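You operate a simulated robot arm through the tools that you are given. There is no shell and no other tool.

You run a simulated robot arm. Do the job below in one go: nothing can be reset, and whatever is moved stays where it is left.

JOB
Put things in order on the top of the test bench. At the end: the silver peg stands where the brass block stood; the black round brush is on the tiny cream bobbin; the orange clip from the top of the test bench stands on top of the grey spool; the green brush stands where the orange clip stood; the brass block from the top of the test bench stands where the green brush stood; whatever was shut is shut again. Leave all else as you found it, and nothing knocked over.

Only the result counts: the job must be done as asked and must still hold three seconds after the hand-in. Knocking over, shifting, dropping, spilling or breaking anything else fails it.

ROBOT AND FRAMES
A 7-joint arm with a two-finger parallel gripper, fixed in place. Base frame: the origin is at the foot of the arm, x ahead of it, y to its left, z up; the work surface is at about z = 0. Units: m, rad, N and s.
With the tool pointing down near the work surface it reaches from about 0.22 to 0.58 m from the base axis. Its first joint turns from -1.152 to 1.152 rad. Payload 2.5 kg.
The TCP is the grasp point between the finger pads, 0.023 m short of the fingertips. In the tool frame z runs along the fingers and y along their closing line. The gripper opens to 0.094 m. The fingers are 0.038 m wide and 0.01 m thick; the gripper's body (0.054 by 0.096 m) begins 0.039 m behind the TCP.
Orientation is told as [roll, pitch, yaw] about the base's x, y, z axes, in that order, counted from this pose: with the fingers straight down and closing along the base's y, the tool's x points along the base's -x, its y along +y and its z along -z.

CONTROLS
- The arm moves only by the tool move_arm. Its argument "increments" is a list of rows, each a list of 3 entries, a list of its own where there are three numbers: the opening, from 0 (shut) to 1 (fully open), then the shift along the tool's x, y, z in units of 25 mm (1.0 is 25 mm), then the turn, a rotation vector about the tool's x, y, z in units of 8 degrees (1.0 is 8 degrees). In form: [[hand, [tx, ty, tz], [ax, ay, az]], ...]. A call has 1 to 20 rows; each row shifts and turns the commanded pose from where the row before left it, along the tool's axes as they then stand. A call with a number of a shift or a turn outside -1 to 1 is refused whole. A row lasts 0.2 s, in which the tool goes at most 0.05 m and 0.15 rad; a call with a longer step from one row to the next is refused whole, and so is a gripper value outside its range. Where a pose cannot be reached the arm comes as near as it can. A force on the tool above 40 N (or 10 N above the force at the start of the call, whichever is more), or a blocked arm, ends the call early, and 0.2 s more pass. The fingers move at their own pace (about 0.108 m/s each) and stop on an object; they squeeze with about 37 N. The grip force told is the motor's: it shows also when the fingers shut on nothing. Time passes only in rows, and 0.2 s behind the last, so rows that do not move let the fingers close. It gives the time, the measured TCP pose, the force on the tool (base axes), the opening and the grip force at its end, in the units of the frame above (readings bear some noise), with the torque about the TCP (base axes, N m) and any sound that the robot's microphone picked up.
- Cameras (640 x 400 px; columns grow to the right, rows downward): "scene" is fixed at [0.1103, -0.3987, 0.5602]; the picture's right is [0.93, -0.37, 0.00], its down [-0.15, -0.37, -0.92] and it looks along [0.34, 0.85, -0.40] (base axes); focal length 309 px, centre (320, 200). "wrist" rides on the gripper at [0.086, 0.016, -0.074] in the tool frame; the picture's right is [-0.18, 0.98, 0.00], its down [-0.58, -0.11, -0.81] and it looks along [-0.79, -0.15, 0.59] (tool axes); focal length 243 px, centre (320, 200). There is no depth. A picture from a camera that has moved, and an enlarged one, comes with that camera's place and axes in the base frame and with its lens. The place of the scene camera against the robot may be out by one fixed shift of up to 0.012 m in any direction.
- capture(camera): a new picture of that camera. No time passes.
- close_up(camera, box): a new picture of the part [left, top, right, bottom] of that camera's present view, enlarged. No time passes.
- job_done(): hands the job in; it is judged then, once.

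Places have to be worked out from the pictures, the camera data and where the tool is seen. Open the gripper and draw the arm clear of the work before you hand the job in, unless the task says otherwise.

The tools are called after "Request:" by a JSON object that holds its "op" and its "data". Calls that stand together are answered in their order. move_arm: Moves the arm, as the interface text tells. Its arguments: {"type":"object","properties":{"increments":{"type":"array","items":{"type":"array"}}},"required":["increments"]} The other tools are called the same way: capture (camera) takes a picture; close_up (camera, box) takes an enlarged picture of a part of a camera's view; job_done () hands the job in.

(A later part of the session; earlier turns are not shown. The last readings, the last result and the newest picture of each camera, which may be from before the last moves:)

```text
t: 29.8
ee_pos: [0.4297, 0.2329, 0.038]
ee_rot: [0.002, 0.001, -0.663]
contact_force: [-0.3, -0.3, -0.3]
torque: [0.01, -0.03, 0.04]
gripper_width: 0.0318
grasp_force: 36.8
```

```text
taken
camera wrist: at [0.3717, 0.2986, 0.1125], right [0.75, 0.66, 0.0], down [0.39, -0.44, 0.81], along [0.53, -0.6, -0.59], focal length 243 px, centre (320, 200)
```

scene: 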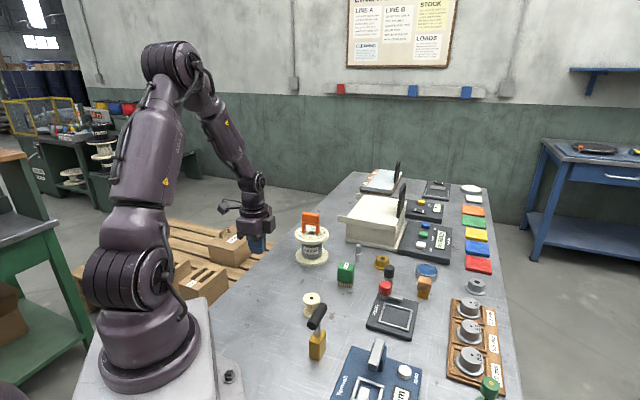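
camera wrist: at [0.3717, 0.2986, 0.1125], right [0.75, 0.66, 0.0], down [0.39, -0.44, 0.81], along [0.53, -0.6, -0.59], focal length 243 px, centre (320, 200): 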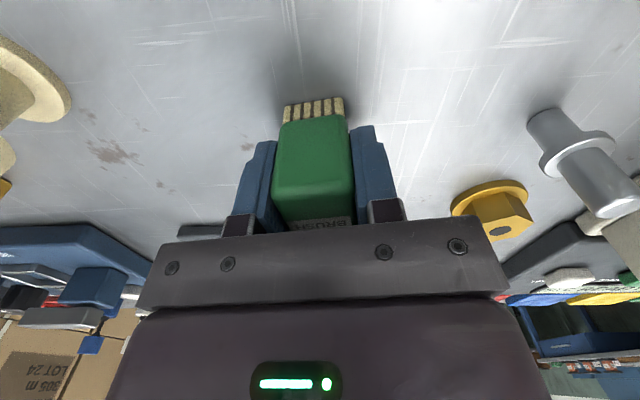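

Request:
{"op": "move_arm", "data": {"increments": [[0, [0, 0, -0.04], [0, 0, 0]], [0, [0, 0, -0.04], [0, 0, 0]], [0, [0, 0, -0.04], [0, 0, 0]], [0, [0, 0, 0], [0, 0, 0]]]}}

Request:
{"op": "close_up", "data": {"camera": "wrist", "box": [220, 80, 420, 240]}}

Request:
{"op": "close_up", "data": {"camera": "scene", "box": [302, 240, 398, 300]}}

```text
t: 30.8
ee_pos: [0.4308, 0.2332, 0.039]
ee_rot: [0.002, -0.001, -0.663]
contact_force: [0.3, -0.3, -1.0]
torque: [-0.04, 0.0, 0.01]
gripper_width: 0.0315
grasp_force: 37.3
```

```text
2.50 times, centred on (320, 160) of wrist
camera zoom: at [0.3716, 0.2986, 0.1154], right [0.75, 0.66, 0.0], down [0.39, -0.44, 0.81], along [0.53, -0.6, -0.59], focal length 606 px, centre (320, 300)
```

zoom: 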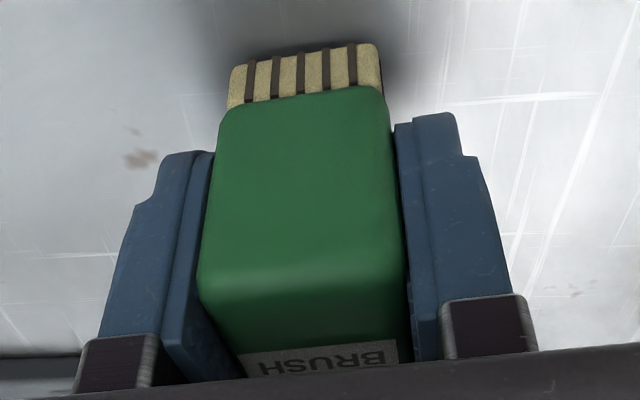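

```text
6.67 times, centred on (350, 270) of scene
camera zoom: at [0.1104, -0.3987, 0.5602], right [0.93, -0.37, 0.0], down [-0.15, -0.37, -0.92], along [0.34, 0.85, -0.4], focal length 2060 px, centre (120, -267)
```

zoom: 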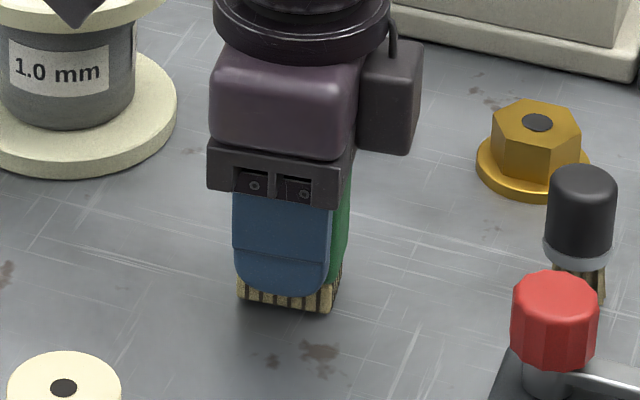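

After the 3 mm lift the brush's image hasn't moved relative to the gripper, so it's held so far, with a load of only about 1 N. I'll keep lifting slowly and check again.

Request:
{"op": "move_arm", "data": {"increments": [[0, [0, 0, -0.08], [0, 0, 0]], [0, [0, 0, -0.08], [0, 0, 0]], [0, [0, 0, -0.08], [0, 0, 0]], [0, [0, 0, -0.08], [0, 0, 0]], [0, [0, 0, -0.08], [0, 0, 0]], [0, [0, 0, 0], [0, 0, 0]]]}}

Request:
{"op": "close_up", "data": {"camera": "wrist", "box": [220, 80, 420, 240]}}

Request:
{"op": "close_up", "data": {"camera": "scene", "box": [302, 240, 398, 300]}}

```text
t: 32.2
ee_pos: [0.4316, 0.232, 0.0509]
ee_rot: [0.0, 0.001, -0.663]
contact_force: [-0.5, 0.4, -0.6]
torque: [-0.01, -0.01, 0.02]
gripper_width: 0.0313
grasp_force: 36.8
```

```text
2.50 times, centred on (320, 160) of wrist
camera zoom: at [0.3716, 0.2987, 0.1254], right [0.75, 0.66, 0.0], down [0.39, -0.44, 0.81], along [0.53, -0.6, -0.59], focal length 606 px, centre (320, 300)
```

zoom: 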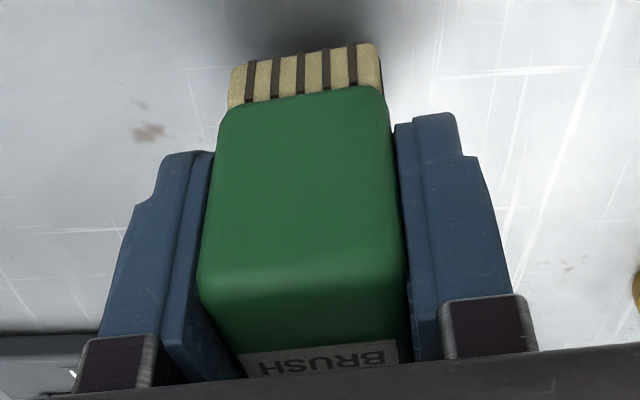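

```text
6.67 times, centred on (350, 270) of scene
camera zoom: at [0.1104, -0.3987, 0.5602], right [0.93, -0.37, 0.0], down [-0.15, -0.37, -0.92], along [0.34, 0.85, -0.4], focal length 2060 px, centre (120, -267)
```

zoom: 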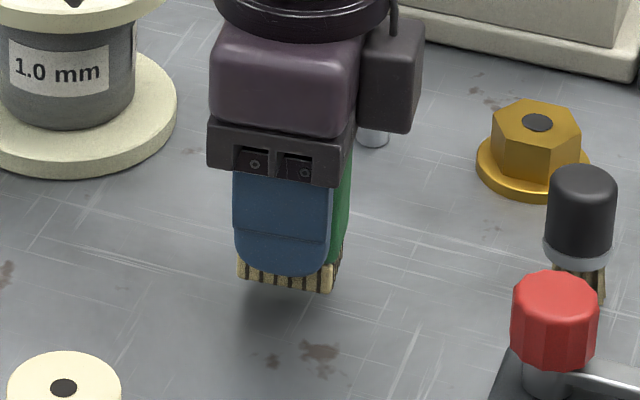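

At slow speed the brush stays firmly held, so it only slips when moved quickly. I'll carry it low and slowly toward (0.205, 0.289).

Request:
{"op": "move_arm", "data": {"increments": [[0, [0.05, -0.022, 0], [0, 0, 0]], [0, [0.1, -0.045, 0], [0, 0, 0]], [0, [0.15, -0.067, 0], [0, 0, 0]], [0, [0.2, -0.089, 0], [0, 0, 0]], [0, [0.2, -0.089, 0], [0, 0, 0]], [0, [0.2, -0.089, 0], [0, 0, 0]], [0, [0.2, -0.089, 0], [0, 0, 0]], [0, [0.2, -0.089, 0], [0, 0, 0]], [0, [0.2, -0.089, 0], [0, 0, 0]], [0, [0.2, -0.089, 0], [0, 0, 0]], [0, [0.2, -0.089, 0], [0, 0, 0]], [0, [0.2, -0.089, 0], [0, 0, 0]], [0, [0.2, -0.089, 0], [0, 0, 0]], [0, [0.2, -0.089, 0], [0, 0, 0]], [0, [0.2, -0.089, 0], [0, 0, 0]], [0, [0.2, -0.089, 0], [0, 0, 0]], [0, [0.2, -0.089, 0], [0, 0, 0]], [0, [0.2, -0.089, 0], [0, 0, 0]], [0, [0.15, -0.067, 0], [0, 0, 0]], [0, [0.1, -0.045, 0], [0, 0, 0]]]}}

Request:
{"op": "close_up", "data": {"camera": "wrist", "box": [220, 80, 420, 240]}}

Request:
{"op": "close_up", "data": {"camera": "scene", "box": [240, 200, 400, 300]}}

```text
t: 36.4
ee_pos: [0.3369, 0.2565, 0.0499]
ee_rot: [0.0, -0.001, -0.664]
contact_force: [0.6, 0.3, -0.6]
torque: [-0.02, -0.02, 0.03]
gripper_width: 0.0315
grasp_force: 36.8
```

```text
2.50 times, centred on (320, 160) of wrist
camera zoom: at [0.277, 0.3225, 0.1251], right [0.75, 0.66, 0.0], down [0.39, -0.44, 0.81], along [0.53, -0.6, -0.59], focal length 606 px, centre (320, 300)
```

zoom: 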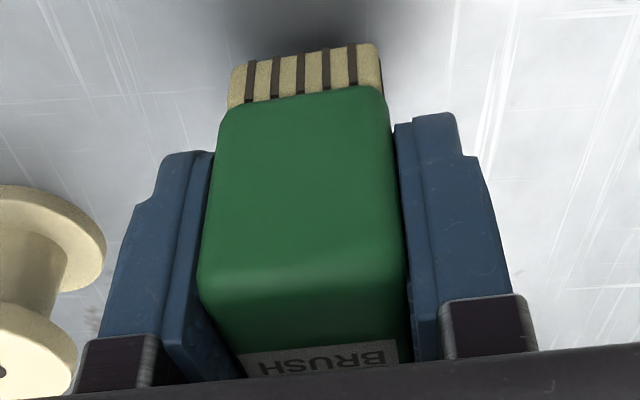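

```text
4.00 times, centred on (320, 250) of scene
camera zoom: at [0.1104, -0.3987, 0.5602], right [0.93, -0.37, 0.0], down [-0.15, -0.37, -0.92], along [0.34, 0.85, -0.4], focal length 1236 px, centre (320, 0)
```

zoom: 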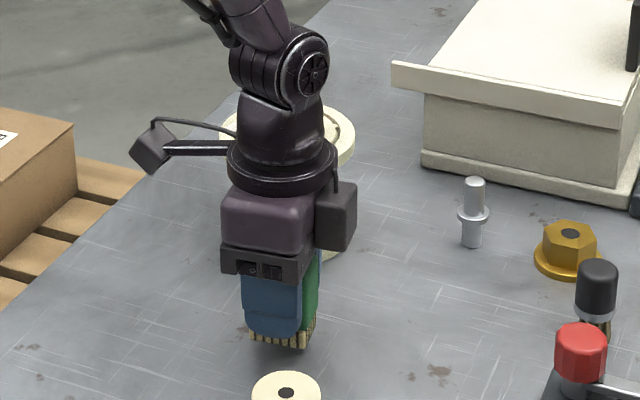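

Still held. I'll continue along the same line at the same pace.

Request:
{"op": "move_arm", "data": {"increments": [[0, [0.07, -0.031, 0], [0, 0, 0]], [0, [0.15, -0.067, 0], [0, 0, 0]], [0, [0.22, -0.098, 0], [0, 0, 0]], [0, [0.22, -0.098, 0], [0, 0, 0]], [0, [0.22, -0.098, 0], [0, 0, 0]], [0, [0.22, -0.098, 0], [0, 0, 0]], [0, [0.22, -0.098, 0], [0, 0, 0]], [0, [0.22, -0.098, 0], [0, 0, 0]], [0, [0.22, -0.098, 0], [0, 0, 0]], [0, [0.22, -0.098, 0], [0, 0, 0]], [0, [0.22, -0.098, 0], [0, 0, 0]], [0, [0.22, -0.098, 0], [0, 0, 0]], [0, [0.22, -0.098, 0], [0, 0, 0]], [0, [0.22, -0.098, 0], [0, 0, 0]], [0, [0.22, -0.098, 0], [0, 0, 0]], [0, [0.22, -0.098, 0], [0, 0, 0]], [0, [0.22, -0.098, 0], [0, 0, 0]], [0, [0.22, -0.098, 0], [0, 0, 0]], [0, [0.15, -0.067, 0], [0, 0, 0]], [0, [0.08, -0.036, 0], [0, 0, 0]]]}}

Request:
{"op": "close_up", "data": {"camera": "wrist", "box": [220, 80, 420, 240]}}

```text
t: 40.6
ee_pos: [0.2305, 0.2826, 0.0502]
ee_rot: [0.001, 0.001, -0.664]
contact_force: [-0.3, 1.3, -0.6]
torque: [-0.01, 0.03, 0.0]
gripper_width: 0.0311
grasp_force: 37.1
```

```text
2.50 times, centred on (320, 160) of wrist
camera zoom: at [0.1717, 0.3482, 0.1248], right [0.75, 0.66, 0.0], down [0.39, -0.44, 0.81], along [0.53, -0.61, -0.59], focal length 606 px, centre (320, 300)
```

zoom: 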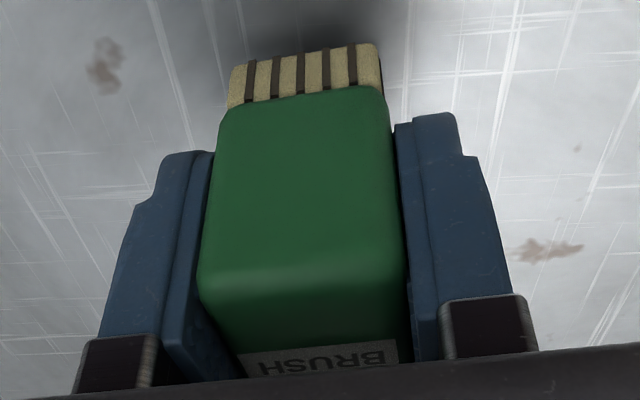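

Still held. I need about 26 mm more to the exact spot, then a slow 12 mm descent.

Request:
{"op": "move_arm", "data": {"increments": [[0, [0.08, -0.035, 0], [0, 0, 0]], [0, [0.15, -0.066, 0], [0, 0, 0]], [0, [0.2, -0.088, 0], [0, 0, 0]], [0, [0.2, -0.088, 0], [0, 0, 0]], [0, [0.17, -0.075, 0], [0, 0, 0]], [0, [0.12, -0.053, 0], [0, 0, 0]], [0, [0.066, -0.03, 0], [0, 0, 0]], [0, [0, 0, 0], [0, 0, 0]], [0, [0, 0, 0.08], [0, 0, 0]], [0, [0, 0, 0.08], [0, 0, 0]], [0, [0, 0, 0.08], [0, 0, 0]], [0, [0, 0, 0.08], [0, 0, 0]], [0, [0, 0, 0.08], [0, 0, 0]], [0, [0, 0, 0.04], [0, 0, 0]], [0, [0, 0, 0], [0, 0, 0]]]}}

Request:
{"op": "close_up", "data": {"camera": "wrist", "box": [220, 80, 420, 240]}}

Request:
{"op": "close_up", "data": {"camera": "scene", "box": [210, 240, 306, 300]}}

```text
t: 43.8
ee_pos: [0.2043, 0.2891, 0.0402]
ee_rot: [0.0, -0.001, -0.664]
contact_force: [-0.5, 0.2, -0.8]
torque: [-0.02, -0.01, 0.03]
gripper_width: 0.0317
grasp_force: 37.5
```

```text
2.50 times, centred on (320, 160) of wrist
camera zoom: at [0.1452, 0.3547, 0.1142], right [0.75, 0.66, 0.0], down [0.39, -0.44, 0.81], along [0.53, -0.6, -0.59], focal length 606 px, centre (320, 300)
```

zoom: 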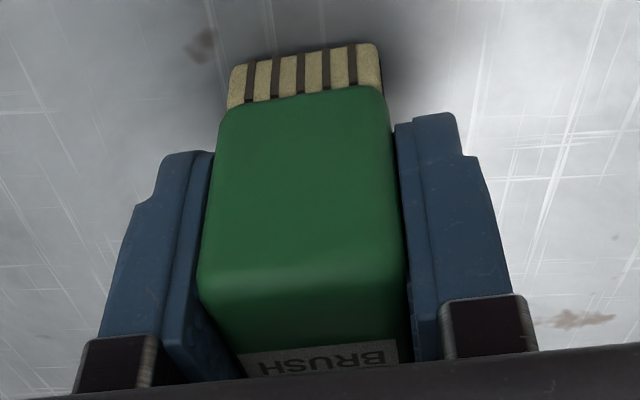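

```text
6.67 times, centred on (258, 270) of scene
camera zoom: at [0.1103, -0.3987, 0.5602], right [0.93, -0.37, 0.0], down [-0.15, -0.37, -0.92], along [0.34, 0.85, -0.4], focal length 2060 px, centre (733, -267)
```

zoom: 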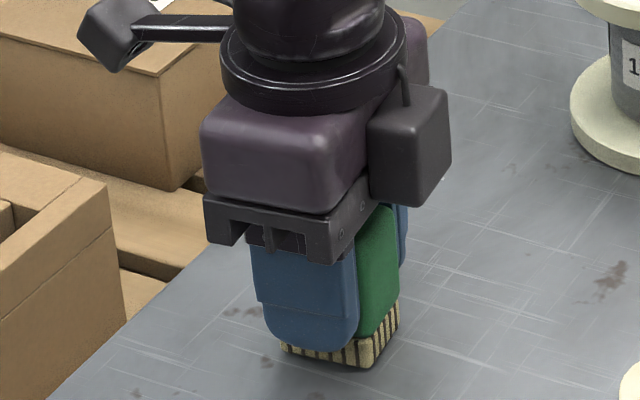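

About 1.7 mm remain to the surface. I'll ease down until I feel contact.

Request:
{"op": "move_arm", "data": {"increments": [[0, [0, 0, 0.04], [0, 0, 0]], [0, [0, 0, 0.03], [0, 0, 0]], [0, [0, 0, 0], [0, 0, 0]]]}}

```text
t: 44.6
ee_pos: [0.2044, 0.2883, 0.0374]
ee_rot: [0.0, 0.001, -0.663]
contact_force: [0.1, -0.9, -1.0]
torque: [-0.02, -0.01, 0.03]
gripper_width: 0.0314
grasp_force: 36.7
```

Request:
{"op": "move_arm", "data": {"increments": [[0, [0, 0, 0.03], [0, 0, 0]], [0, [0, 0, 0.02], [0, 0, 0]], [0, [0, 0, 0], [0, 0, 0]]]}}

Request:
{"op": "close_up", "data": {"camera": "wrist", "box": [220, 80, 420, 240]}}

```text
t: 45.5
ee_pos: [0.2052, 0.2889, 0.0381]
ee_rot: [0.0, 0.001, -0.662]
contact_force: [-1.2, -2.3, 7.0]
torque: [-0.11, -0.13, -0.02]
gripper_width: 0.0316
grasp_force: 36.9
stopped in row 3: the force on the tool passed its limit at 41 N (the readings are from after the stop); the commanded pose is now the measured one
```

```text
2.50 times, centred on (320, 160) of wrist
camera zoom: at [0.1453, 0.3549, 0.1124], right [0.75, 0.66, 0.0], down [0.39, -0.44, 0.81], along [0.53, -0.6, -0.59], focal length 606 px, centre (320, 300)
```

zoom: 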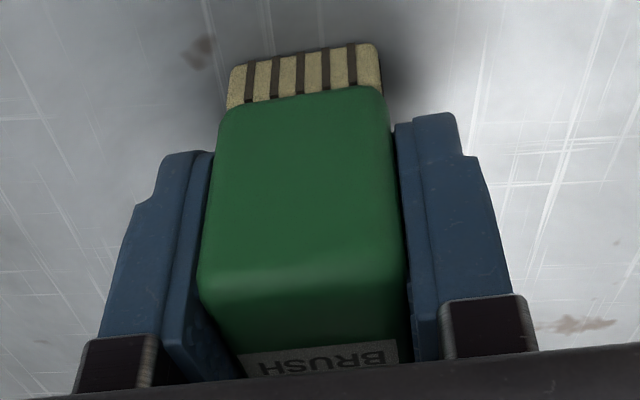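

The brush is seated on the bench, so I'll release it and rise straight up.

Request:
{"op": "move_arm", "data": {"increments": [[0.4, [0, 0, 0], [0, 0, 0]], [0.7, [0, 0, 0], [0, 0, 0]], [1, [0, 0, 0], [0, 0, 0]], [1, [0, 0, -0.4], [0, 0, 0]], [1, [0, 0, -0.8], [0, 0, 0]], [1, [0, 0, -1], [0, 0, 0]], [1, [0, 0, -1], [0, 0, 0]], [1, [0, 0, -1], [0, 0, 0]], [1, [0, 0, -1], [0, 0, 0]], [1, [0, 0, 0], [0, 0, 0]]]}}

Request:
{"op": "capture", "data": {"camera": "scene"}}

Request:
{"op": "capture", "data": {"camera": "wrist"}}

```text
t: 47.7
ee_pos: [0.2062, 0.2886, 0.1666]
ee_rot: [0.0, -0.001, -0.662]
contact_force: [1.0, -1.0, -0.4]
torque: [-0.01, 0.03, 0.01]
gripper_width: 0.0941
grasp_force: 0.1
```

```text
taken
```

scene: 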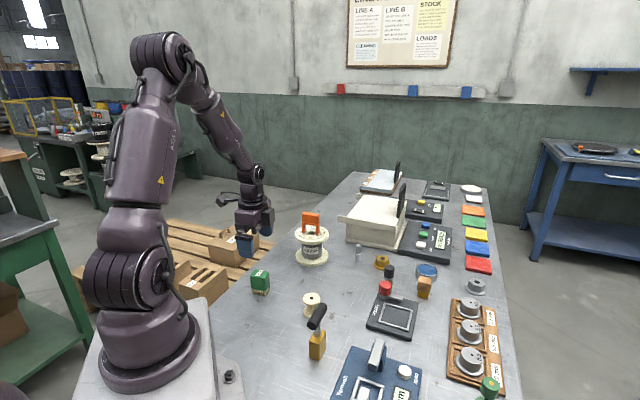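

```text
taken
camera wrist: at [0.1457, 0.3553, 0.2418], right [0.75, 0.66, 0.0], down [0.39, -0.44, 0.81], along [0.53, -0.6, -0.59], focal length 243 px, centre (320, 200)
```

wrist: 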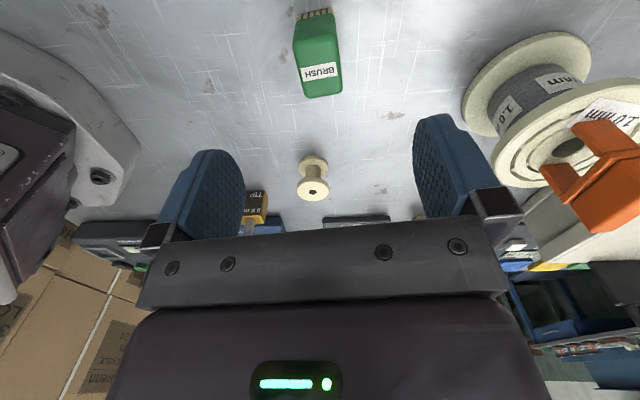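

The green brush stands upright in the clip's old place. For the brass block, triangulation gives a horizontal T-handle at z≈0.103, from about (0.257, 0.032) to (0.291, 0.068), centred at (0.274, 0.050) with its axis near 47°. I'll turn the hand to close across the handle and hover above it.

Request:
{"op": "move_arm", "data": {"increments": [[1, [0, 0, -0.12], [0, 0, -0.96]], [1, [0, 0, -0.12], [0, 0, -0.96]], [1, [0, 0, -0.12], [0, 0, -0.96]], [1, [0, 0, -0.12], [0, 0, -0.96]], [1, [0, 0, -0.12], [0, 0, -0.96]], [1, [0, 0, -0.12], [0, 0, -0.96]], [1, [0, 0, -0.12], [0, 0, -0.96]], [1, [0, 0, -0.12], [0, 0, -0.96]], [1, [0, 0, -0.12], [0, 0, -0.96]], [1, [0, 0, -0.12], [0, 0, -0.96]], [1, [0, 0, -0.12], [0, 0, -0.96]], [1, [0.563, -0.949, 0], [0, 0, 0]], [1, [0.563, -0.949, 0], [0, 0, 0]], [1, [0.563, -0.949, 0], [0, 0, 0]], [1, [0.563, -0.949, 0], [0, 0, 0]], [1, [0.563, -0.949, 0], [0, 0, 0]], [1, [0.563, -0.949, 0], [0, 0, 0]], [1, [0.563, -0.949, 0], [0, 0, 0]], [1, [0.563, -0.949, 0], [0, 0, 0]], [1, [0.563, -0.949, 0], [0, 0, 0]]]}}

Request:
{"op": "capture", "data": {"camera": "wrist"}}

Request:
{"op": "capture", "data": {"camera": "scene"}}

```text
t: 51.9
ee_pos: [0.2717, 0.0495, 0.1994]
ee_rot: [0.002, 0.002, 0.812]
contact_force: [-0.3, -0.5, 0.9]
torque: [-0.02, -0.01, 0.01]
gripper_width: 0.0939
grasp_force: 0.0
```

```text
taken
camera wrist: at [0.1997, -0.0025, 0.275], right [-0.59, 0.81, 0.0], down [0.48, 0.35, 0.81], along [0.65, 0.47, -0.59], focal length 243 px, centre (320, 200)
```

wrist: 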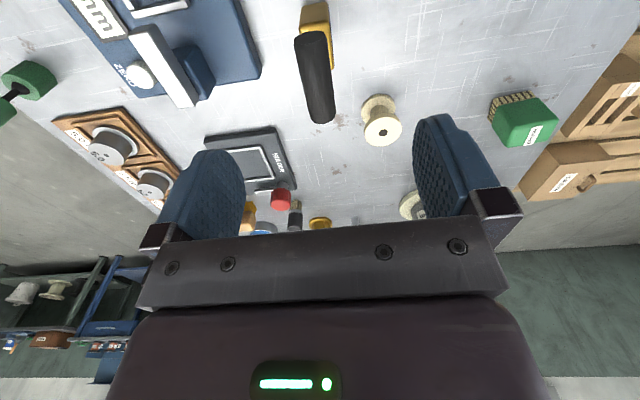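

```text
taken
```

scene: 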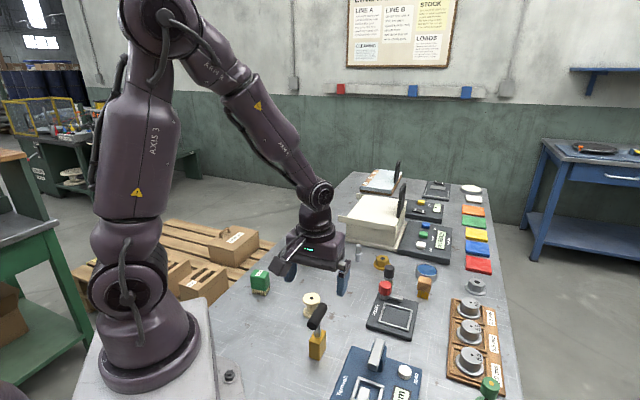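

The handle and block appear beneath the hand. I'll enlarge the view to measure them exactly.

Request:
{"op": "close_up", "data": {"camera": "wrist", "box": [220, 0, 412, 120]}}

Request:
{"op": "close_up", "data": {"camera": "scene", "box": [270, 280, 366, 370]}}

```text
3.33 times, centred on (316, 60) of wrist
camera zoom: at [0.1997, -0.0025, 0.275], right [-0.59, 0.81, 0.0], down [0.48, 0.35, 0.81], along [0.65, 0.47, -0.59], focal length 809 px, centre (333, 667)
```

zoom: 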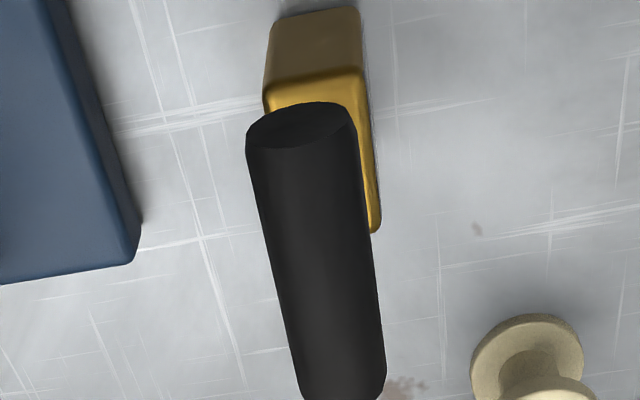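

```text
4.44 times, centred on (318, 325) of scene
camera zoom: at [0.1103, -0.3986, 0.5602], right [0.93, -0.37, 0.0], down [-0.15, -0.37, -0.92], along [0.34, 0.85, -0.4], focal length 1373 px, centre (329, -356)
```

zoom: 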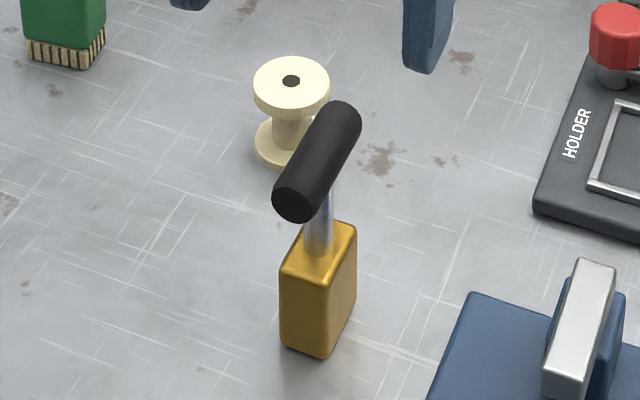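

The handle centre comes out at (0.274, 0.049, 0.102) and the block's base is centred below it, which gives the peg's later target. I'll go down with a small correction and close across the handle.

Request:
{"op": "move_arm", "data": {"increments": [[1, [-0.06, -0.07, 0.8], [0, 0, 0]], [1, [0, 0, 0.8], [0, 0, 0]], [1, [0, 0, 0.8], [0, 0, 0]], [1, [0, 0, 0.8], [0, 0, 0]], [1, [0, 0, 0.5], [0, 0, 0]], [1, [0, 0, 0.28], [0, 0, 0]], [1, [0, 0, 0], [0, 0, 0]]]}}

Request:
{"op": "capture", "data": {"camera": "wrist"}}

Request:
{"op": "close_up", "data": {"camera": "scene", "box": [240, 250, 400, 370]}}

```text
t: 53.5
ee_pos: [0.2743, 0.0501, 0.1]
ee_rot: [0.0, 0.001, 0.812]
contact_force: [0.5, 0.3, -0.2]
torque: [0.01, 0.02, -0.01]
gripper_width: 0.0938
grasp_force: 0.0
```

```text
taken
camera wrist: at [0.202, -0.002, 0.1753], right [-0.59, 0.81, 0.0], down [0.48, 0.35, 0.81], along [0.65, 0.47, -0.59], focal length 243 px, centre (320, 200)
```

wrist: 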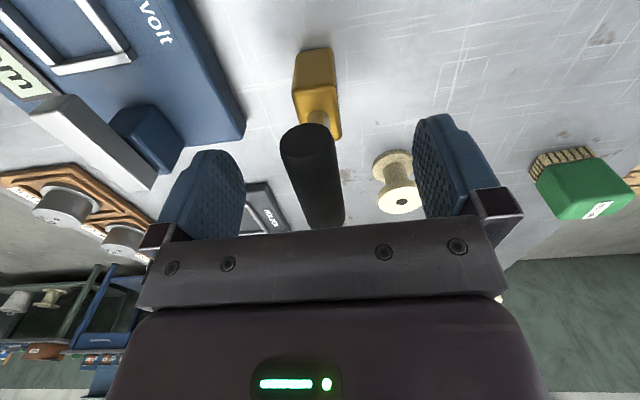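

```text
3.33 times, centred on (320, 310) of scene
camera zoom: at [0.1103, -0.3987, 0.5602], right [0.93, -0.37, 0.0], down [-0.15, -0.37, -0.92], along [0.34, 0.85, -0.4], focal length 1030 px, centre (320, -167)
```

zoom: 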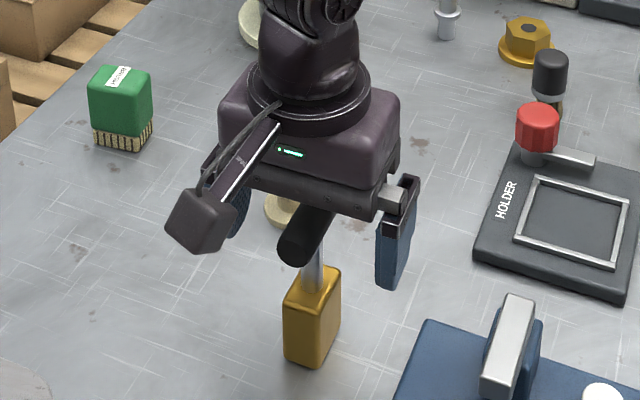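

The handle sits about 2 mm to one side of the pad midline, so I'll correct that and then close gently.

Request:
{"op": "move_arm", "data": {"increments": [[1, [0, -0.08, 0], [0, 0, 0]], [0.6, [0, 0, 0], [0, 0, 0]], [0.35, [0, 0, 0], [0, 0, 0]], [0, [0, 0, 0], [0, 0, 0]], [0, [0, 0, 0], [0, 0, 0]], [0, [0, 0, 0], [0, 0, 0]]]}}

Request:
{"op": "close_up", "data": {"camera": "wrist", "box": [220, 30, 420, 240]}}

Request:
{"op": "close_up", "data": {"camera": "scene", "box": [270, 280, 366, 370]}}

```text
t: 54.9
ee_pos: [0.2756, 0.048, 0.1001]
ee_rot: [0.0, 0.001, 0.812]
contact_force: [0.9, 0.2, -0.6]
torque: [-0.07, -0.09, 0.07]
gripper_width: 0.0142
grasp_force: 37.0
```

```text
1.90 times, centred on (320, 135) of wrist
camera zoom: at [0.2033, -0.0033, 0.1754], right [-0.59, 0.81, 0.0], down [0.48, 0.35, 0.81], along [0.65, 0.47, -0.59], focal length 462 px, centre (320, 324)
```

zoom: 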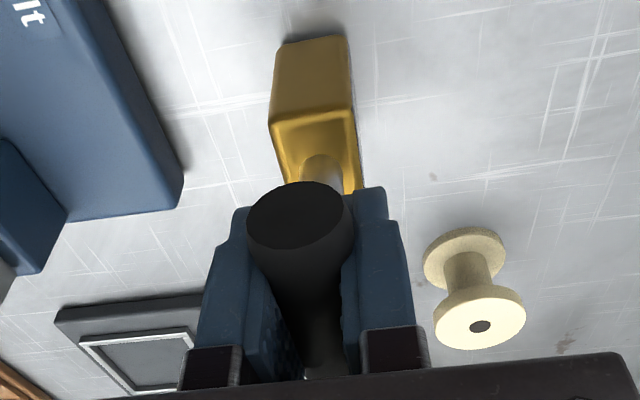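

```text
4.44 times, centred on (318, 325) of scene
camera zoom: at [0.1104, -0.3987, 0.5602], right [0.93, -0.37, 0.0], down [-0.15, -0.37, -0.92], along [0.34, 0.85, -0.4], focal length 1373 px, centre (329, -356)
```

zoom: 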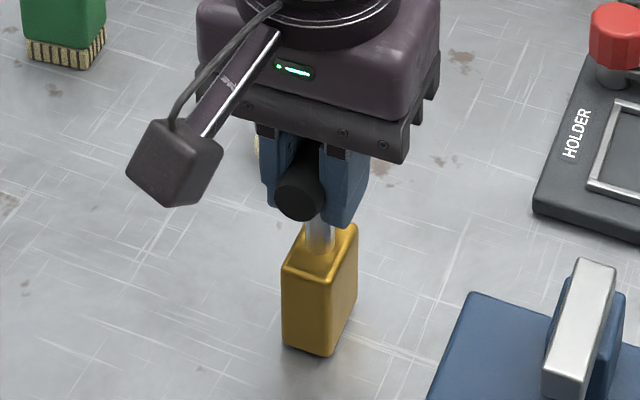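

The handle is gripped at 14 mm and the block hasn't shifted. I'll lift slowly at first to test the hold.

Request:
{"op": "move_arm", "data": {"increments": [[0, [0, 0, -0.04], [0, 0, 0]], [0, [0, 0, -0.06], [0, 0, 0]], [0, [0, 0, -0.08], [0, 0, 0]], [0, [0, 0, -0.1], [0, 0, 0]], [0, [0, 0, -0.1], [0, 0, 0]], [0, [0, 0, 0], [0, 0, 0]]]}}

Request:
{"op": "close_up", "data": {"camera": "wrist", "box": [220, 30, 420, 240]}}

Request:
{"op": "close_up", "data": {"camera": "scene", "box": [270, 280, 366, 370]}}

```text
t: 56.3
ee_pos: [0.2755, 0.0487, 0.1106]
ee_rot: [0.001, 0.0, 0.813]
contact_force: [0.9, -1.3, -5.6]
torque: [-0.19, -0.42, -0.08]
gripper_width: 0.0137
grasp_force: 37.0
```

```text
1.90 times, centred on (320, 135) of wrist
camera zoom: at [0.2035, -0.0034, 0.185], right [-0.59, 0.81, 0.0], down [0.48, 0.35, 0.81], along [0.65, 0.47, -0.59], focal length 462 px, centre (320, 324)
```

zoom: 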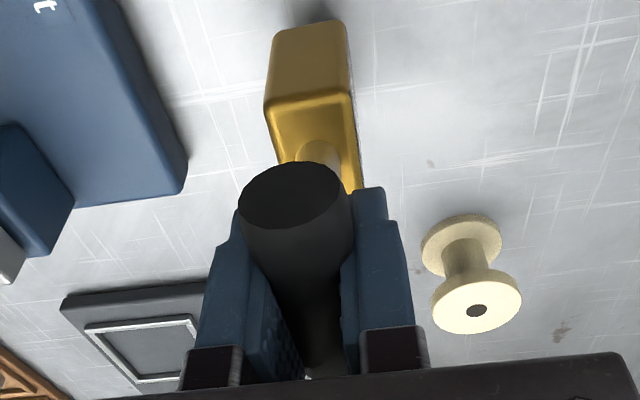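

```text
4.44 times, centred on (318, 325) of scene
camera zoom: at [0.1104, -0.3987, 0.5602], right [0.93, -0.37, 0.0], down [-0.15, -0.37, -0.92], along [0.34, 0.85, -0.4], focal length 1373 px, centre (329, -356)
```

zoom: 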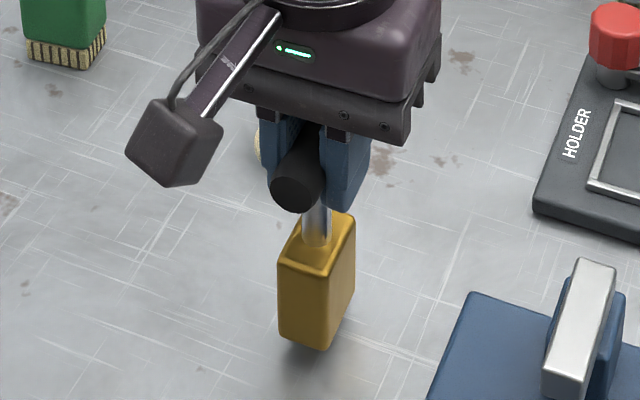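

The block appears to have risen only about half the commanded lift, and the torque looks odd. I'll hold still for a moment and read again before going on.

Request:
{"op": "move_arm", "data": {"increments": [[0, [0, 0, 0], [0, 0, 0]], [0, [0, 0, 0], [0, 0, 0]]]}}

Request:
{"op": "close_up", "data": {"camera": "wrist", "box": [220, 30, 420, 240]}}

Request:
{"op": "close_up", "data": {"camera": "scene", "box": [294, 300, 342, 370]}}

```text
t: 56.9
ee_pos: [0.2761, 0.0476, 0.1106]
ee_rot: [0.0, 0.001, 0.811]
contact_force: [0.1, -0.4, -5.1]
torque: [-0.04, -0.13, -0.1]
gripper_width: 0.014
grasp_force: 37.4
```

```text
1.90 times, centred on (320, 135) of wrist
camera zoom: at [0.2036, -0.0034, 0.1849], right [-0.59, 0.81, 0.0], down [0.48, 0.35, 0.81], along [0.65, 0.47, -0.59], focal length 462 px, centre (320, 324)
```

zoom: 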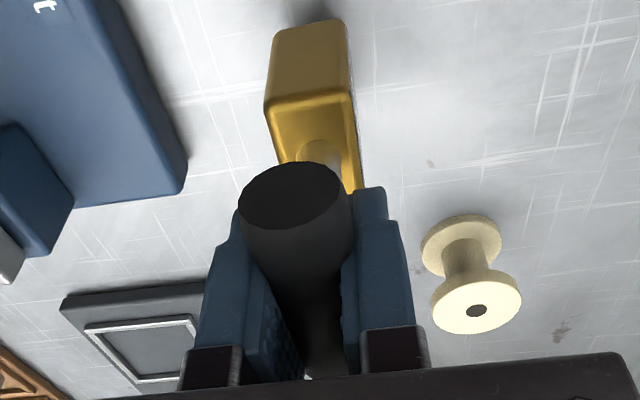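

```text
5.71 times, centred on (318, 335) of scene
camera zoom: at [0.1104, -0.3987, 0.5602], right [0.93, -0.37, 0.0], down [-0.15, -0.37, -0.92], along [0.34, 0.85, -0.4], focal length 1766 px, centre (331, -571)
```

zoom: 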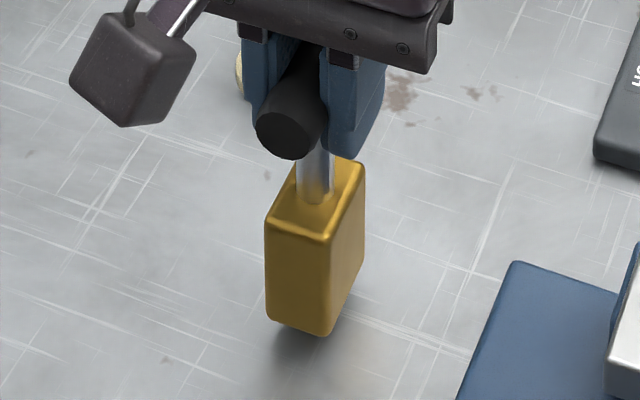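

The block is holding steady now at about 5 N, but it slid down around 5 mm in the fingers during the lift. I'll test another slow lift to see whether the sliding goes on.

Request:
{"op": "move_arm", "data": {"increments": [[0, [0, 0, -0.02], [0, 0, 0]], [0, [0, 0, -0.04], [0, 0, 0]], [0, [0, 0, -0.04], [0, 0, 0]], [0, [0, 0, -0.04], [0, 0, 0]], [0, [0, 0, -0.04], [0, 0, 0]], [0, [0, 0, -0.02], [0, 0, 0]], [0, [0, 0, 0], [0, 0, 0]]]}}

Request:
{"op": "close_up", "data": {"camera": "wrist", "box": [220, 30, 420, 240]}}

```text
t: 58.5
ee_pos: [0.2755, 0.0485, 0.1156]
ee_rot: [0.001, 0.0, 0.811]
contact_force: [-1.9, 1.9, -3.1]
torque: [0.12, 0.46, -0.2]
gripper_width: 0.014
grasp_force: 36.9
```

```text
1.90 times, centred on (320, 135) of wrist
camera zoom: at [0.2032, -0.0031, 0.1898], right [-0.59, 0.81, 0.0], down [0.48, 0.35, 0.81], along [0.65, 0.47, -0.59], focal length 462 px, centre (320, 324)
```

zoom: 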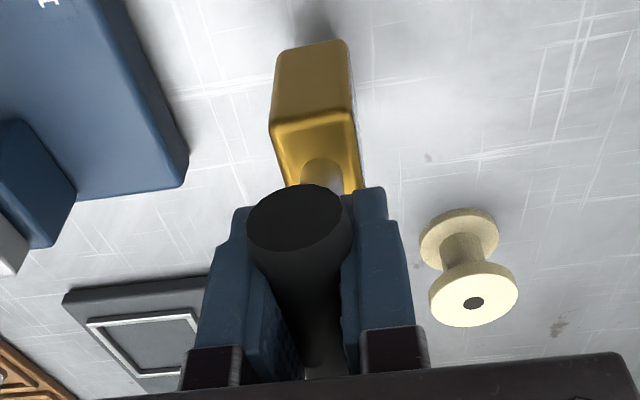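

The block is back to its first position relative to the gripper, which is odd. I'll check from the scene camera and then read again while holding still.

Request:
{"op": "close_up", "data": {"camera": "scene", "box": [270, 280, 366, 370]}}

Request:
{"op": "move_arm", "data": {"increments": [[0, [0, 0, 0], [0, 0, 0]], [0, [0, 0, 0], [0, 0, 0]], [0, [0, 0, 0], [0, 0, 0]]]}}

Request:
{"op": "close_up", "data": {"camera": "scene", "box": [270, 280, 366, 370]}}

Request:
{"op": "close_up", "data": {"camera": "wrist", "box": [220, 30, 420, 240]}}

```text
4.44 times, centred on (318, 325) of scene
camera zoom: at [0.1104, -0.3987, 0.5602], right [0.93, -0.37, 0.0], down [-0.15, -0.37, -0.92], along [0.34, 0.85, -0.4], focal length 1373 px, centre (329, -356)
```

zoom: 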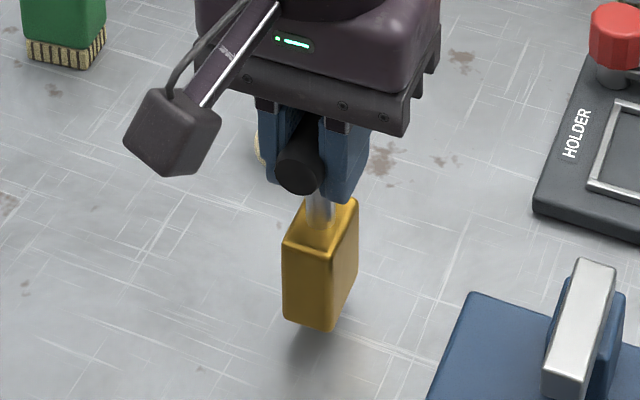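

```text
t: 59.3
ee_pos: [0.2762, 0.0489, 0.1151]
ee_rot: [0.002, 0.001, 0.811]
contact_force: [-0.1, -0.2, -5.3]
torque: [0.12, 0.03, 0.06]
gripper_width: 0.0139
grasp_force: 36.9
```

```text
4.44 times, centred on (318, 325) of scene
camera zoom: at [0.1104, -0.3987, 0.5602], right [0.93, -0.37, 0.0], down [-0.15, -0.37, -0.92], along [0.34, 0.85, -0.4], focal length 1373 px, centre (329, -356)
```

zoom: 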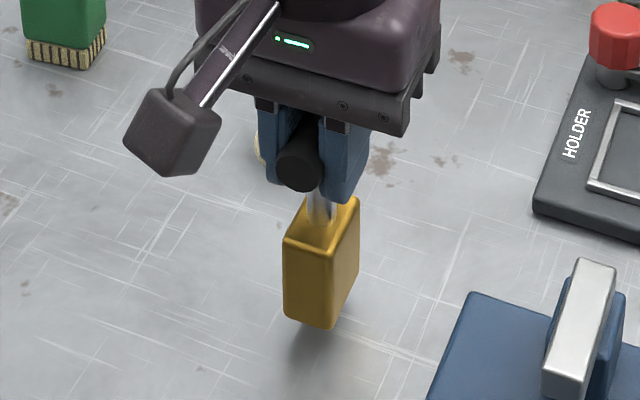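

```text
1.90 times, centred on (320, 135) of wrist
camera zoom: at [0.2032, -0.0031, 0.1897], right [-0.59, 0.81, 0.0], down [0.48, 0.35, 0.81], along [0.65, 0.47, -0.59], focal length 462 px, centre (320, 324)
```

zoom: 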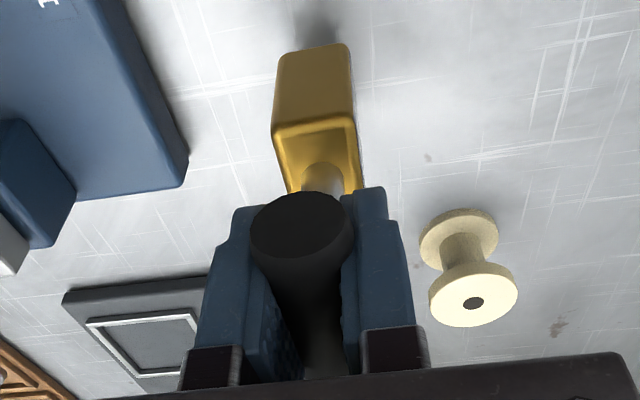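

The block only slid a few millimetres along its handle axis and back. It's well off the bench now and holding at about 5 N. I'll lift a bit more, then carry it slowly along the straight path to the brush's old place, which passes 55 mm from the bobbin.

Request:
{"op": "move_arm", "data": {"increments": [[0, [0, 0, -0.05], [0, 0, 0]], [0, [0, 0, -0.1], [0, 0, 0]], [0, [0, 0, -0.1], [0, 0, 0]], [0, [0, 0, -0.1], [0, 0, 0]], [0, [0, 0, -0.1], [0, 0, 0]], [0, [0, 0, -0.1], [0, 0, 0]], [0, [0, 0, -0.05], [0, 0, 0]], [0, [-0.05, 0.003, 0], [0, 0, 0]], [0, [-0.1, 0.006, 0], [0, 0, 0]], [0, [-0.15, 0.009, 0], [0, 0, 0]], [0, [-0.2, 0.0124, 0], [0, 0, 0]], [0, [-0.2, 0.0124, 0], [0, 0, 0]], [0, [-0.2, 0.0124, 0], [0, 0, 0]], [0, [-0.2, 0.0124, 0], [0, 0, 0]], [0, [-0.2, 0.0124, 0], [0, 0, 0]], [0, [-0.2, 0.0124, 0], [0, 0, 0]], [0, [-0.15, 0.009, 0], [0, 0, 0]], [0, [-0.1, 0.006, 0], [0, 0, 0]], [0, [-0.05, 0.003, 0], [0, 0, 0]]]}}

Request:
{"op": "close_up", "data": {"camera": "wrist", "box": [220, 30, 420, 240]}}

Request:
{"op": "capture", "data": {"camera": "scene"}}

```text
t: 63.3
ee_pos: [0.3048, 0.0828, 0.1295]
ee_rot: [0.0, 0.001, 0.811]
contact_force: [-0.4, 0.5, -5.1]
torque: [-0.03, 0.01, -0.04]
gripper_width: 0.0138
grasp_force: 36.8
```

```text
1.90 times, centred on (320, 135) of wrist
camera zoom: at [0.2324, 0.0313, 0.2045], right [-0.59, 0.81, 0.0], down [0.48, 0.35, 0.81], along [0.65, 0.47, -0.59], focal length 462 px, centre (320, 324)
```

zoom: 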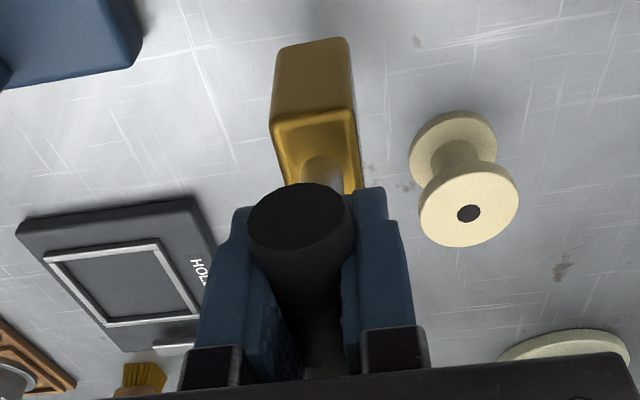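

```text
taken
```

scene: 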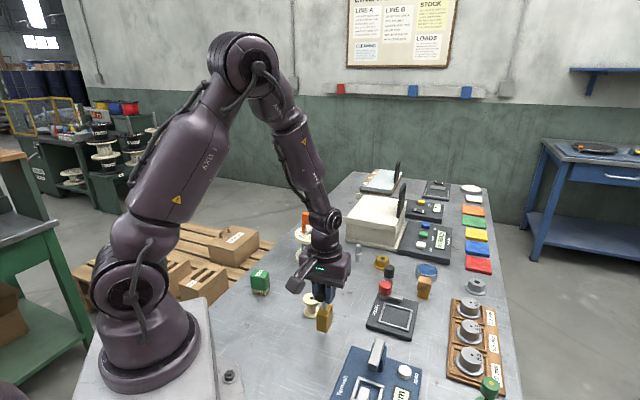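

Steady so far. I'll continue along the path at the same gentle pace.

Request:
{"op": "move_arm", "data": {"increments": [[0, [-0.05, 0.003, 0], [0, 0, 0]], [0, [-0.1, 0.006, 0], [0, 0, 0]], [0, [-0.16, 0.01, 0], [0, 0, 0]], [0, [-0.22, 0.0137, 0], [0, 0, 0]], [0, [-0.22, 0.0137, 0], [0, 0, 0]], [0, [-0.22, 0.0137, 0], [0, 0, 0]], [0, [-0.22, 0.0137, 0], [0, 0, 0]], [0, [-0.22, 0.0137, 0], [0, 0, 0]], [0, [-0.22, 0.0137, 0], [0, 0, 0]], [0, [-0.22, 0.0137, 0], [0, 0, 0]], [0, [-0.22, 0.0137, 0], [0, 0, 0]], [0, [-0.22, 0.0137, 0], [0, 0, 0]], [0, [-0.22, 0.0137, 0], [0, 0, 0]], [0, [-0.22, 0.0137, 0], [0, 0, 0]], [0, [-0.22, 0.0137, 0], [0, 0, 0]], [0, [-0.22, 0.0137, 0], [0, 0, 0]], [0, [-0.22, 0.0137, 0], [0, 0, 0]], [0, [-0.16, 0.01, 0], [0, 0, 0]], [0, [-0.1, 0.006, 0], [0, 0, 0]], [0, [-0.05, 0.003, 0], [0, 0, 0]]]}}

Request:
{"op": "close_up", "data": {"camera": "wrist", "box": [220, 30, 420, 240]}}

Request:
{"op": "close_up", "data": {"camera": "scene", "box": [260, 200, 420, 320]}}

```text
t: 67.5
ee_pos: [0.3645, 0.1537, 0.1301]
ee_rot: [0.0, -0.001, 0.811]
contact_force: [0.3, -0.4, -5.8]
torque: [-0.07, -0.27, 0.24]
gripper_width: 0.0138
grasp_force: 36.5
```

```text
1.90 times, centred on (320, 135) of wrist
camera zoom: at [0.2922, 0.1019, 0.2048], right [-0.59, 0.81, 0.0], down [0.48, 0.35, 0.81], along [0.65, 0.47, -0.59], focal length 462 px, centre (320, 324)
```

zoom: 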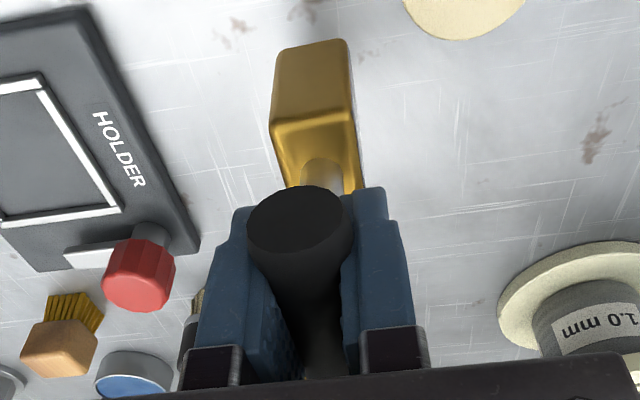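

```text
3.33 times, centred on (340, 260) of scene
camera zoom: at [0.1104, -0.3987, 0.5602], right [0.93, -0.37, 0.0], down [-0.15, -0.37, -0.92], along [0.34, 0.85, -0.4], focal length 1030 px, centre (253, 0)
```

zoom: 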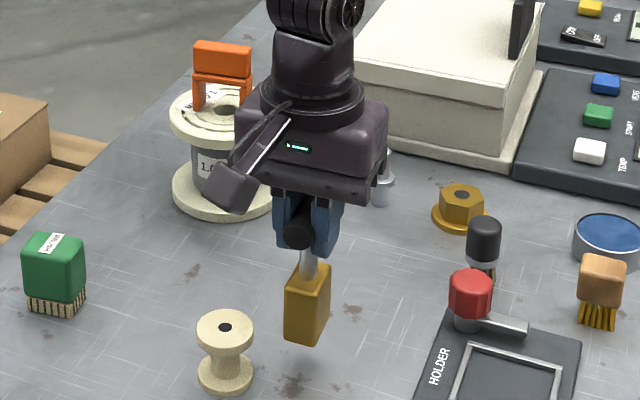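

Still steady. This is the last stretch to the brush's old spot.

Request:
{"op": "move_arm", "data": {"increments": [[0, [-0.05, 0.003, 0], [0, 0, 0]], [0, [-0.1, 0.006, 0], [0, 0, 0]], [0, [-0.16, 0.01, 0], [0, 0, 0]], [0, [-0.22, 0.0137, 0], [0, 0, 0]], [0, [-0.23, 0.0143, 0], [0, 0, 0]], [0, [-0.23, 0.0143, 0], [0, 0, 0]], [0, [-0.23, 0.0143, 0], [0, 0, 0]], [0, [-0.23, 0.0143, 0], [0, 0, 0]], [0, [-0.23, 0.0143, 0], [0, 0, 0]], [0, [-0.23, 0.0143, 0], [0, 0, 0]], [0, [-0.23, 0.0143, 0], [0, 0, 0]], [0, [-0.23, 0.0143, 0], [0, 0, 0]], [0, [-0.23, 0.0143, 0], [0, 0, 0]], [0, [-0.23, 0.0143, 0], [0, 0, 0]], [0, [-0.23, 0.0143, 0], [0, 0, 0]], [0, [-0.23, 0.0143, 0], [0, 0, 0]], [0, [-0.23, 0.0143, 0], [0, 0, 0]], [0, [-0.23, 0.0143, 0], [0, 0, 0]], [0, [-0.16, 0.01, 0], [0, 0, 0]], [0, [-0.1, 0.006, 0], [0, 0, 0]]]}}

Request:
{"op": "close_up", "data": {"camera": "wrist", "box": [220, 30, 420, 240]}}

Request:
{"op": "close_up", "data": {"camera": "scene", "box": [270, 190, 430, 310]}}

```text
t: 71.7
ee_pos: [0.4294, 0.2314, 0.1297]
ee_rot: [0.0, 0.0, 0.812]
contact_force: [1.0, -0.4, -4.5]
torque: [-0.01, -0.05, 0.02]
gripper_width: 0.0138
grasp_force: 37.7
```

```text
1.90 times, centred on (320, 135) of wrist
camera zoom: at [0.3571, 0.1791, 0.2049], right [-0.59, 0.81, 0.0], down [0.48, 0.35, 0.81], along [0.65, 0.47, -0.59], focal length 462 px, centre (320, 324)
```

zoom: 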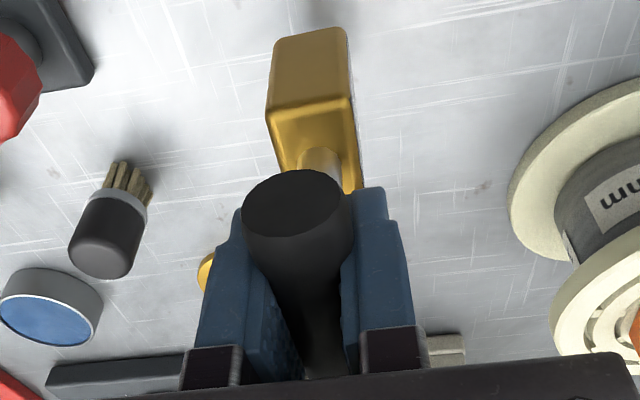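

```text
3.33 times, centred on (350, 250) of scene
camera zoom: at [0.1104, -0.3987, 0.5602], right [0.93, -0.37, 0.0], down [-0.15, -0.37, -0.92], along [0.34, 0.85, -0.4], focal length 1030 px, centre (220, 33)
```

zoom: 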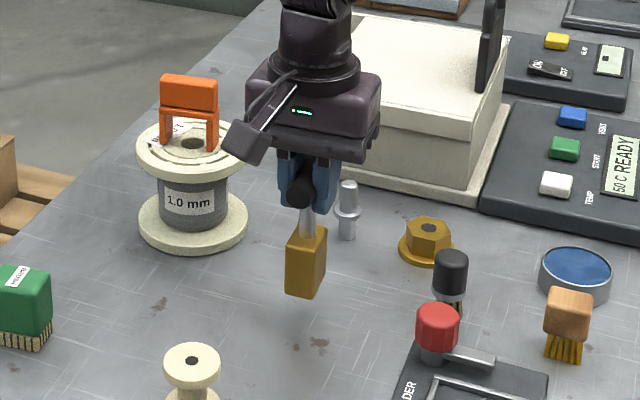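

The block hangs upright with its base centre at about (0.428, 0.231). I'll nudge it 3 mm forward and lower it slowly.

Request:
{"op": "move_arm", "data": {"increments": [[0, [-0.07, 0, 0], [0, 0, 0]], [0, [-0.07, 0, 0], [0, 0, 0]], [0, [0, 0, 0.05], [0, 0, 0]], [0, [0, 0, 0.1], [0, 0, 0]], [0, [0, 0, 0.1], [0, 0, 0]], [0, [0, 0, 0.1], [0, 0, 0]], [0, [0, 0, 0.1], [0, 0, 0]], [0, [0, 0, 0.1], [0, 0, 0]], [0, [0, 0, 0.1], [0, 0, 0]], [0, [0, 0, 0.1], [0, 0, 0]], [0, [0, 0, 0.1], [0, 0, 0]], [0, [0, 0, 0.1], [0, 0, 0]], [0, [0, 0, 0.06], [0, 0, 0]], [0, [0, 0, 0.04], [0, 0, 0]], [0, [0, 0, 0], [0, 0, 0]]]}}

Request:
{"op": "close_up", "data": {"camera": "wrist", "box": [220, 30, 420, 240]}}

Request:
{"op": "close_up", "data": {"camera": "scene", "box": [300, 220, 396, 300]}}

```text
t: 74.9
ee_pos: [0.4317, 0.2335, 0.1028]
ee_rot: [0.0, 0.0, 0.811]
contact_force: [-0.2, -0.1, -3.8]
torque: [0.01, 0.0, 0.02]
gripper_width: 0.0138
grasp_force: 37.0
```

```text
1.90 times, centred on (320, 135) of wrist
camera zoom: at [0.3598, 0.182, 0.1787], right [-0.59, 0.81, 0.0], down [0.48, 0.35, 0.81], along [0.65, 0.47, -0.59], focal length 462 px, centre (320, 324)
```

zoom: 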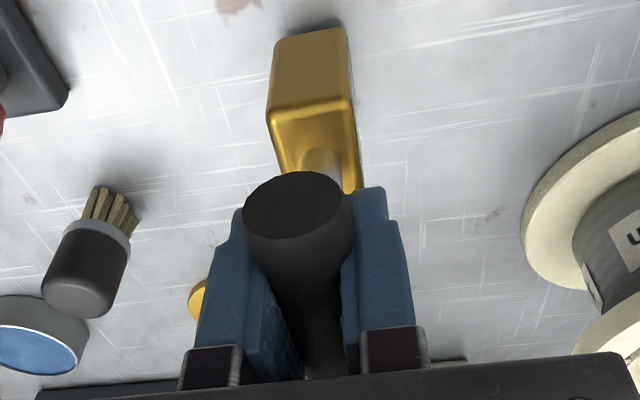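

```text
5.00 times, centred on (348, 260) of scene
camera zoom: at [0.1104, -0.3987, 0.5602], right [0.93, -0.37, 0.0], down [-0.15, -0.37, -0.92], along [0.34, 0.85, -0.4], focal length 1545 px, centre (180, -100)
```

zoom: 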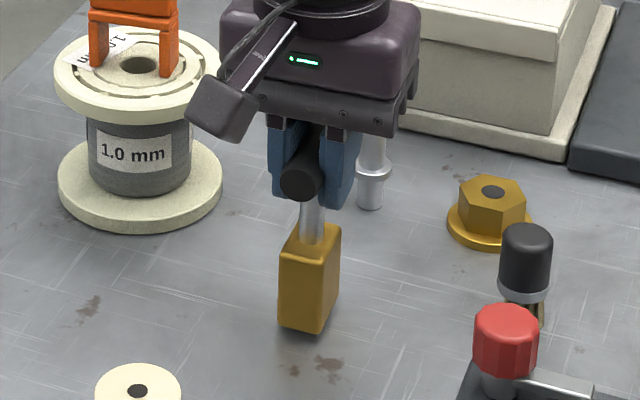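

About 3 mm remain, so I'll ease down until the load transfers to the bench.

Request:
{"op": "move_arm", "data": {"increments": [[0, [0, 0, 0.04], [0, 0, 0]], [0, [0, 0, 0.04], [0, 0, 0]], [0, [0, 0, 0.02], [0, 0, 0]], [0, [0, 0, 0], [0, 0, 0]]]}}

```text
t: 75.9
ee_pos: [0.4329, 0.2335, 0.1007]
ee_rot: [0.002, 0.0, 0.812]
contact_force: [-0.5, -0.3, -4.4]
torque: [0.05, 0.01, 0.04]
gripper_width: 0.0139
grasp_force: 37.6
```

Request:
{"op": "move_arm", "data": {"increments": [[0, [0, 0, 0.02], [0, 0, 0]], [0, [0, 0, 0.02], [0, 0, 0]], [0, [0, 0, 0], [0, 0, 0]]]}}

Request:
{"op": "close_up", "data": {"camera": "scene", "box": [300, 220, 396, 300]}}

```text
t: 76.7
ee_pos: [0.4322, 0.2343, 0.0994]
ee_rot: [0.003, 0.0, 0.811]
contact_force: [1.0, 1.1, -4.1]
torque: [0.02, 0.0, 0.14]
gripper_width: 0.0139
grasp_force: 36.8
```

```text
5.00 times, centred on (348, 260) of scene
camera zoom: at [0.1104, -0.3987, 0.5602], right [0.93, -0.37, 0.0], down [-0.15, -0.37, -0.92], along [0.34, 0.85, -0.4], focal length 1545 px, centre (180, -100)
```

zoom: 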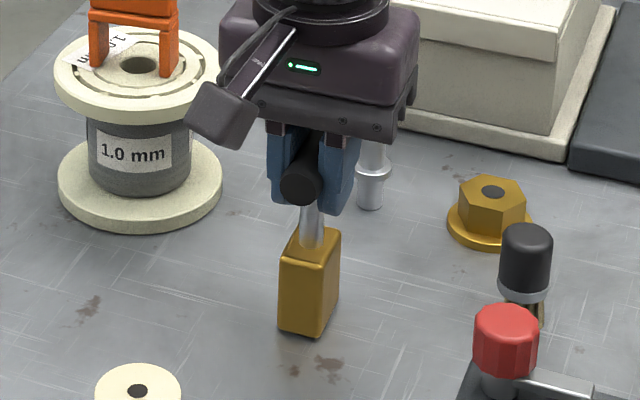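

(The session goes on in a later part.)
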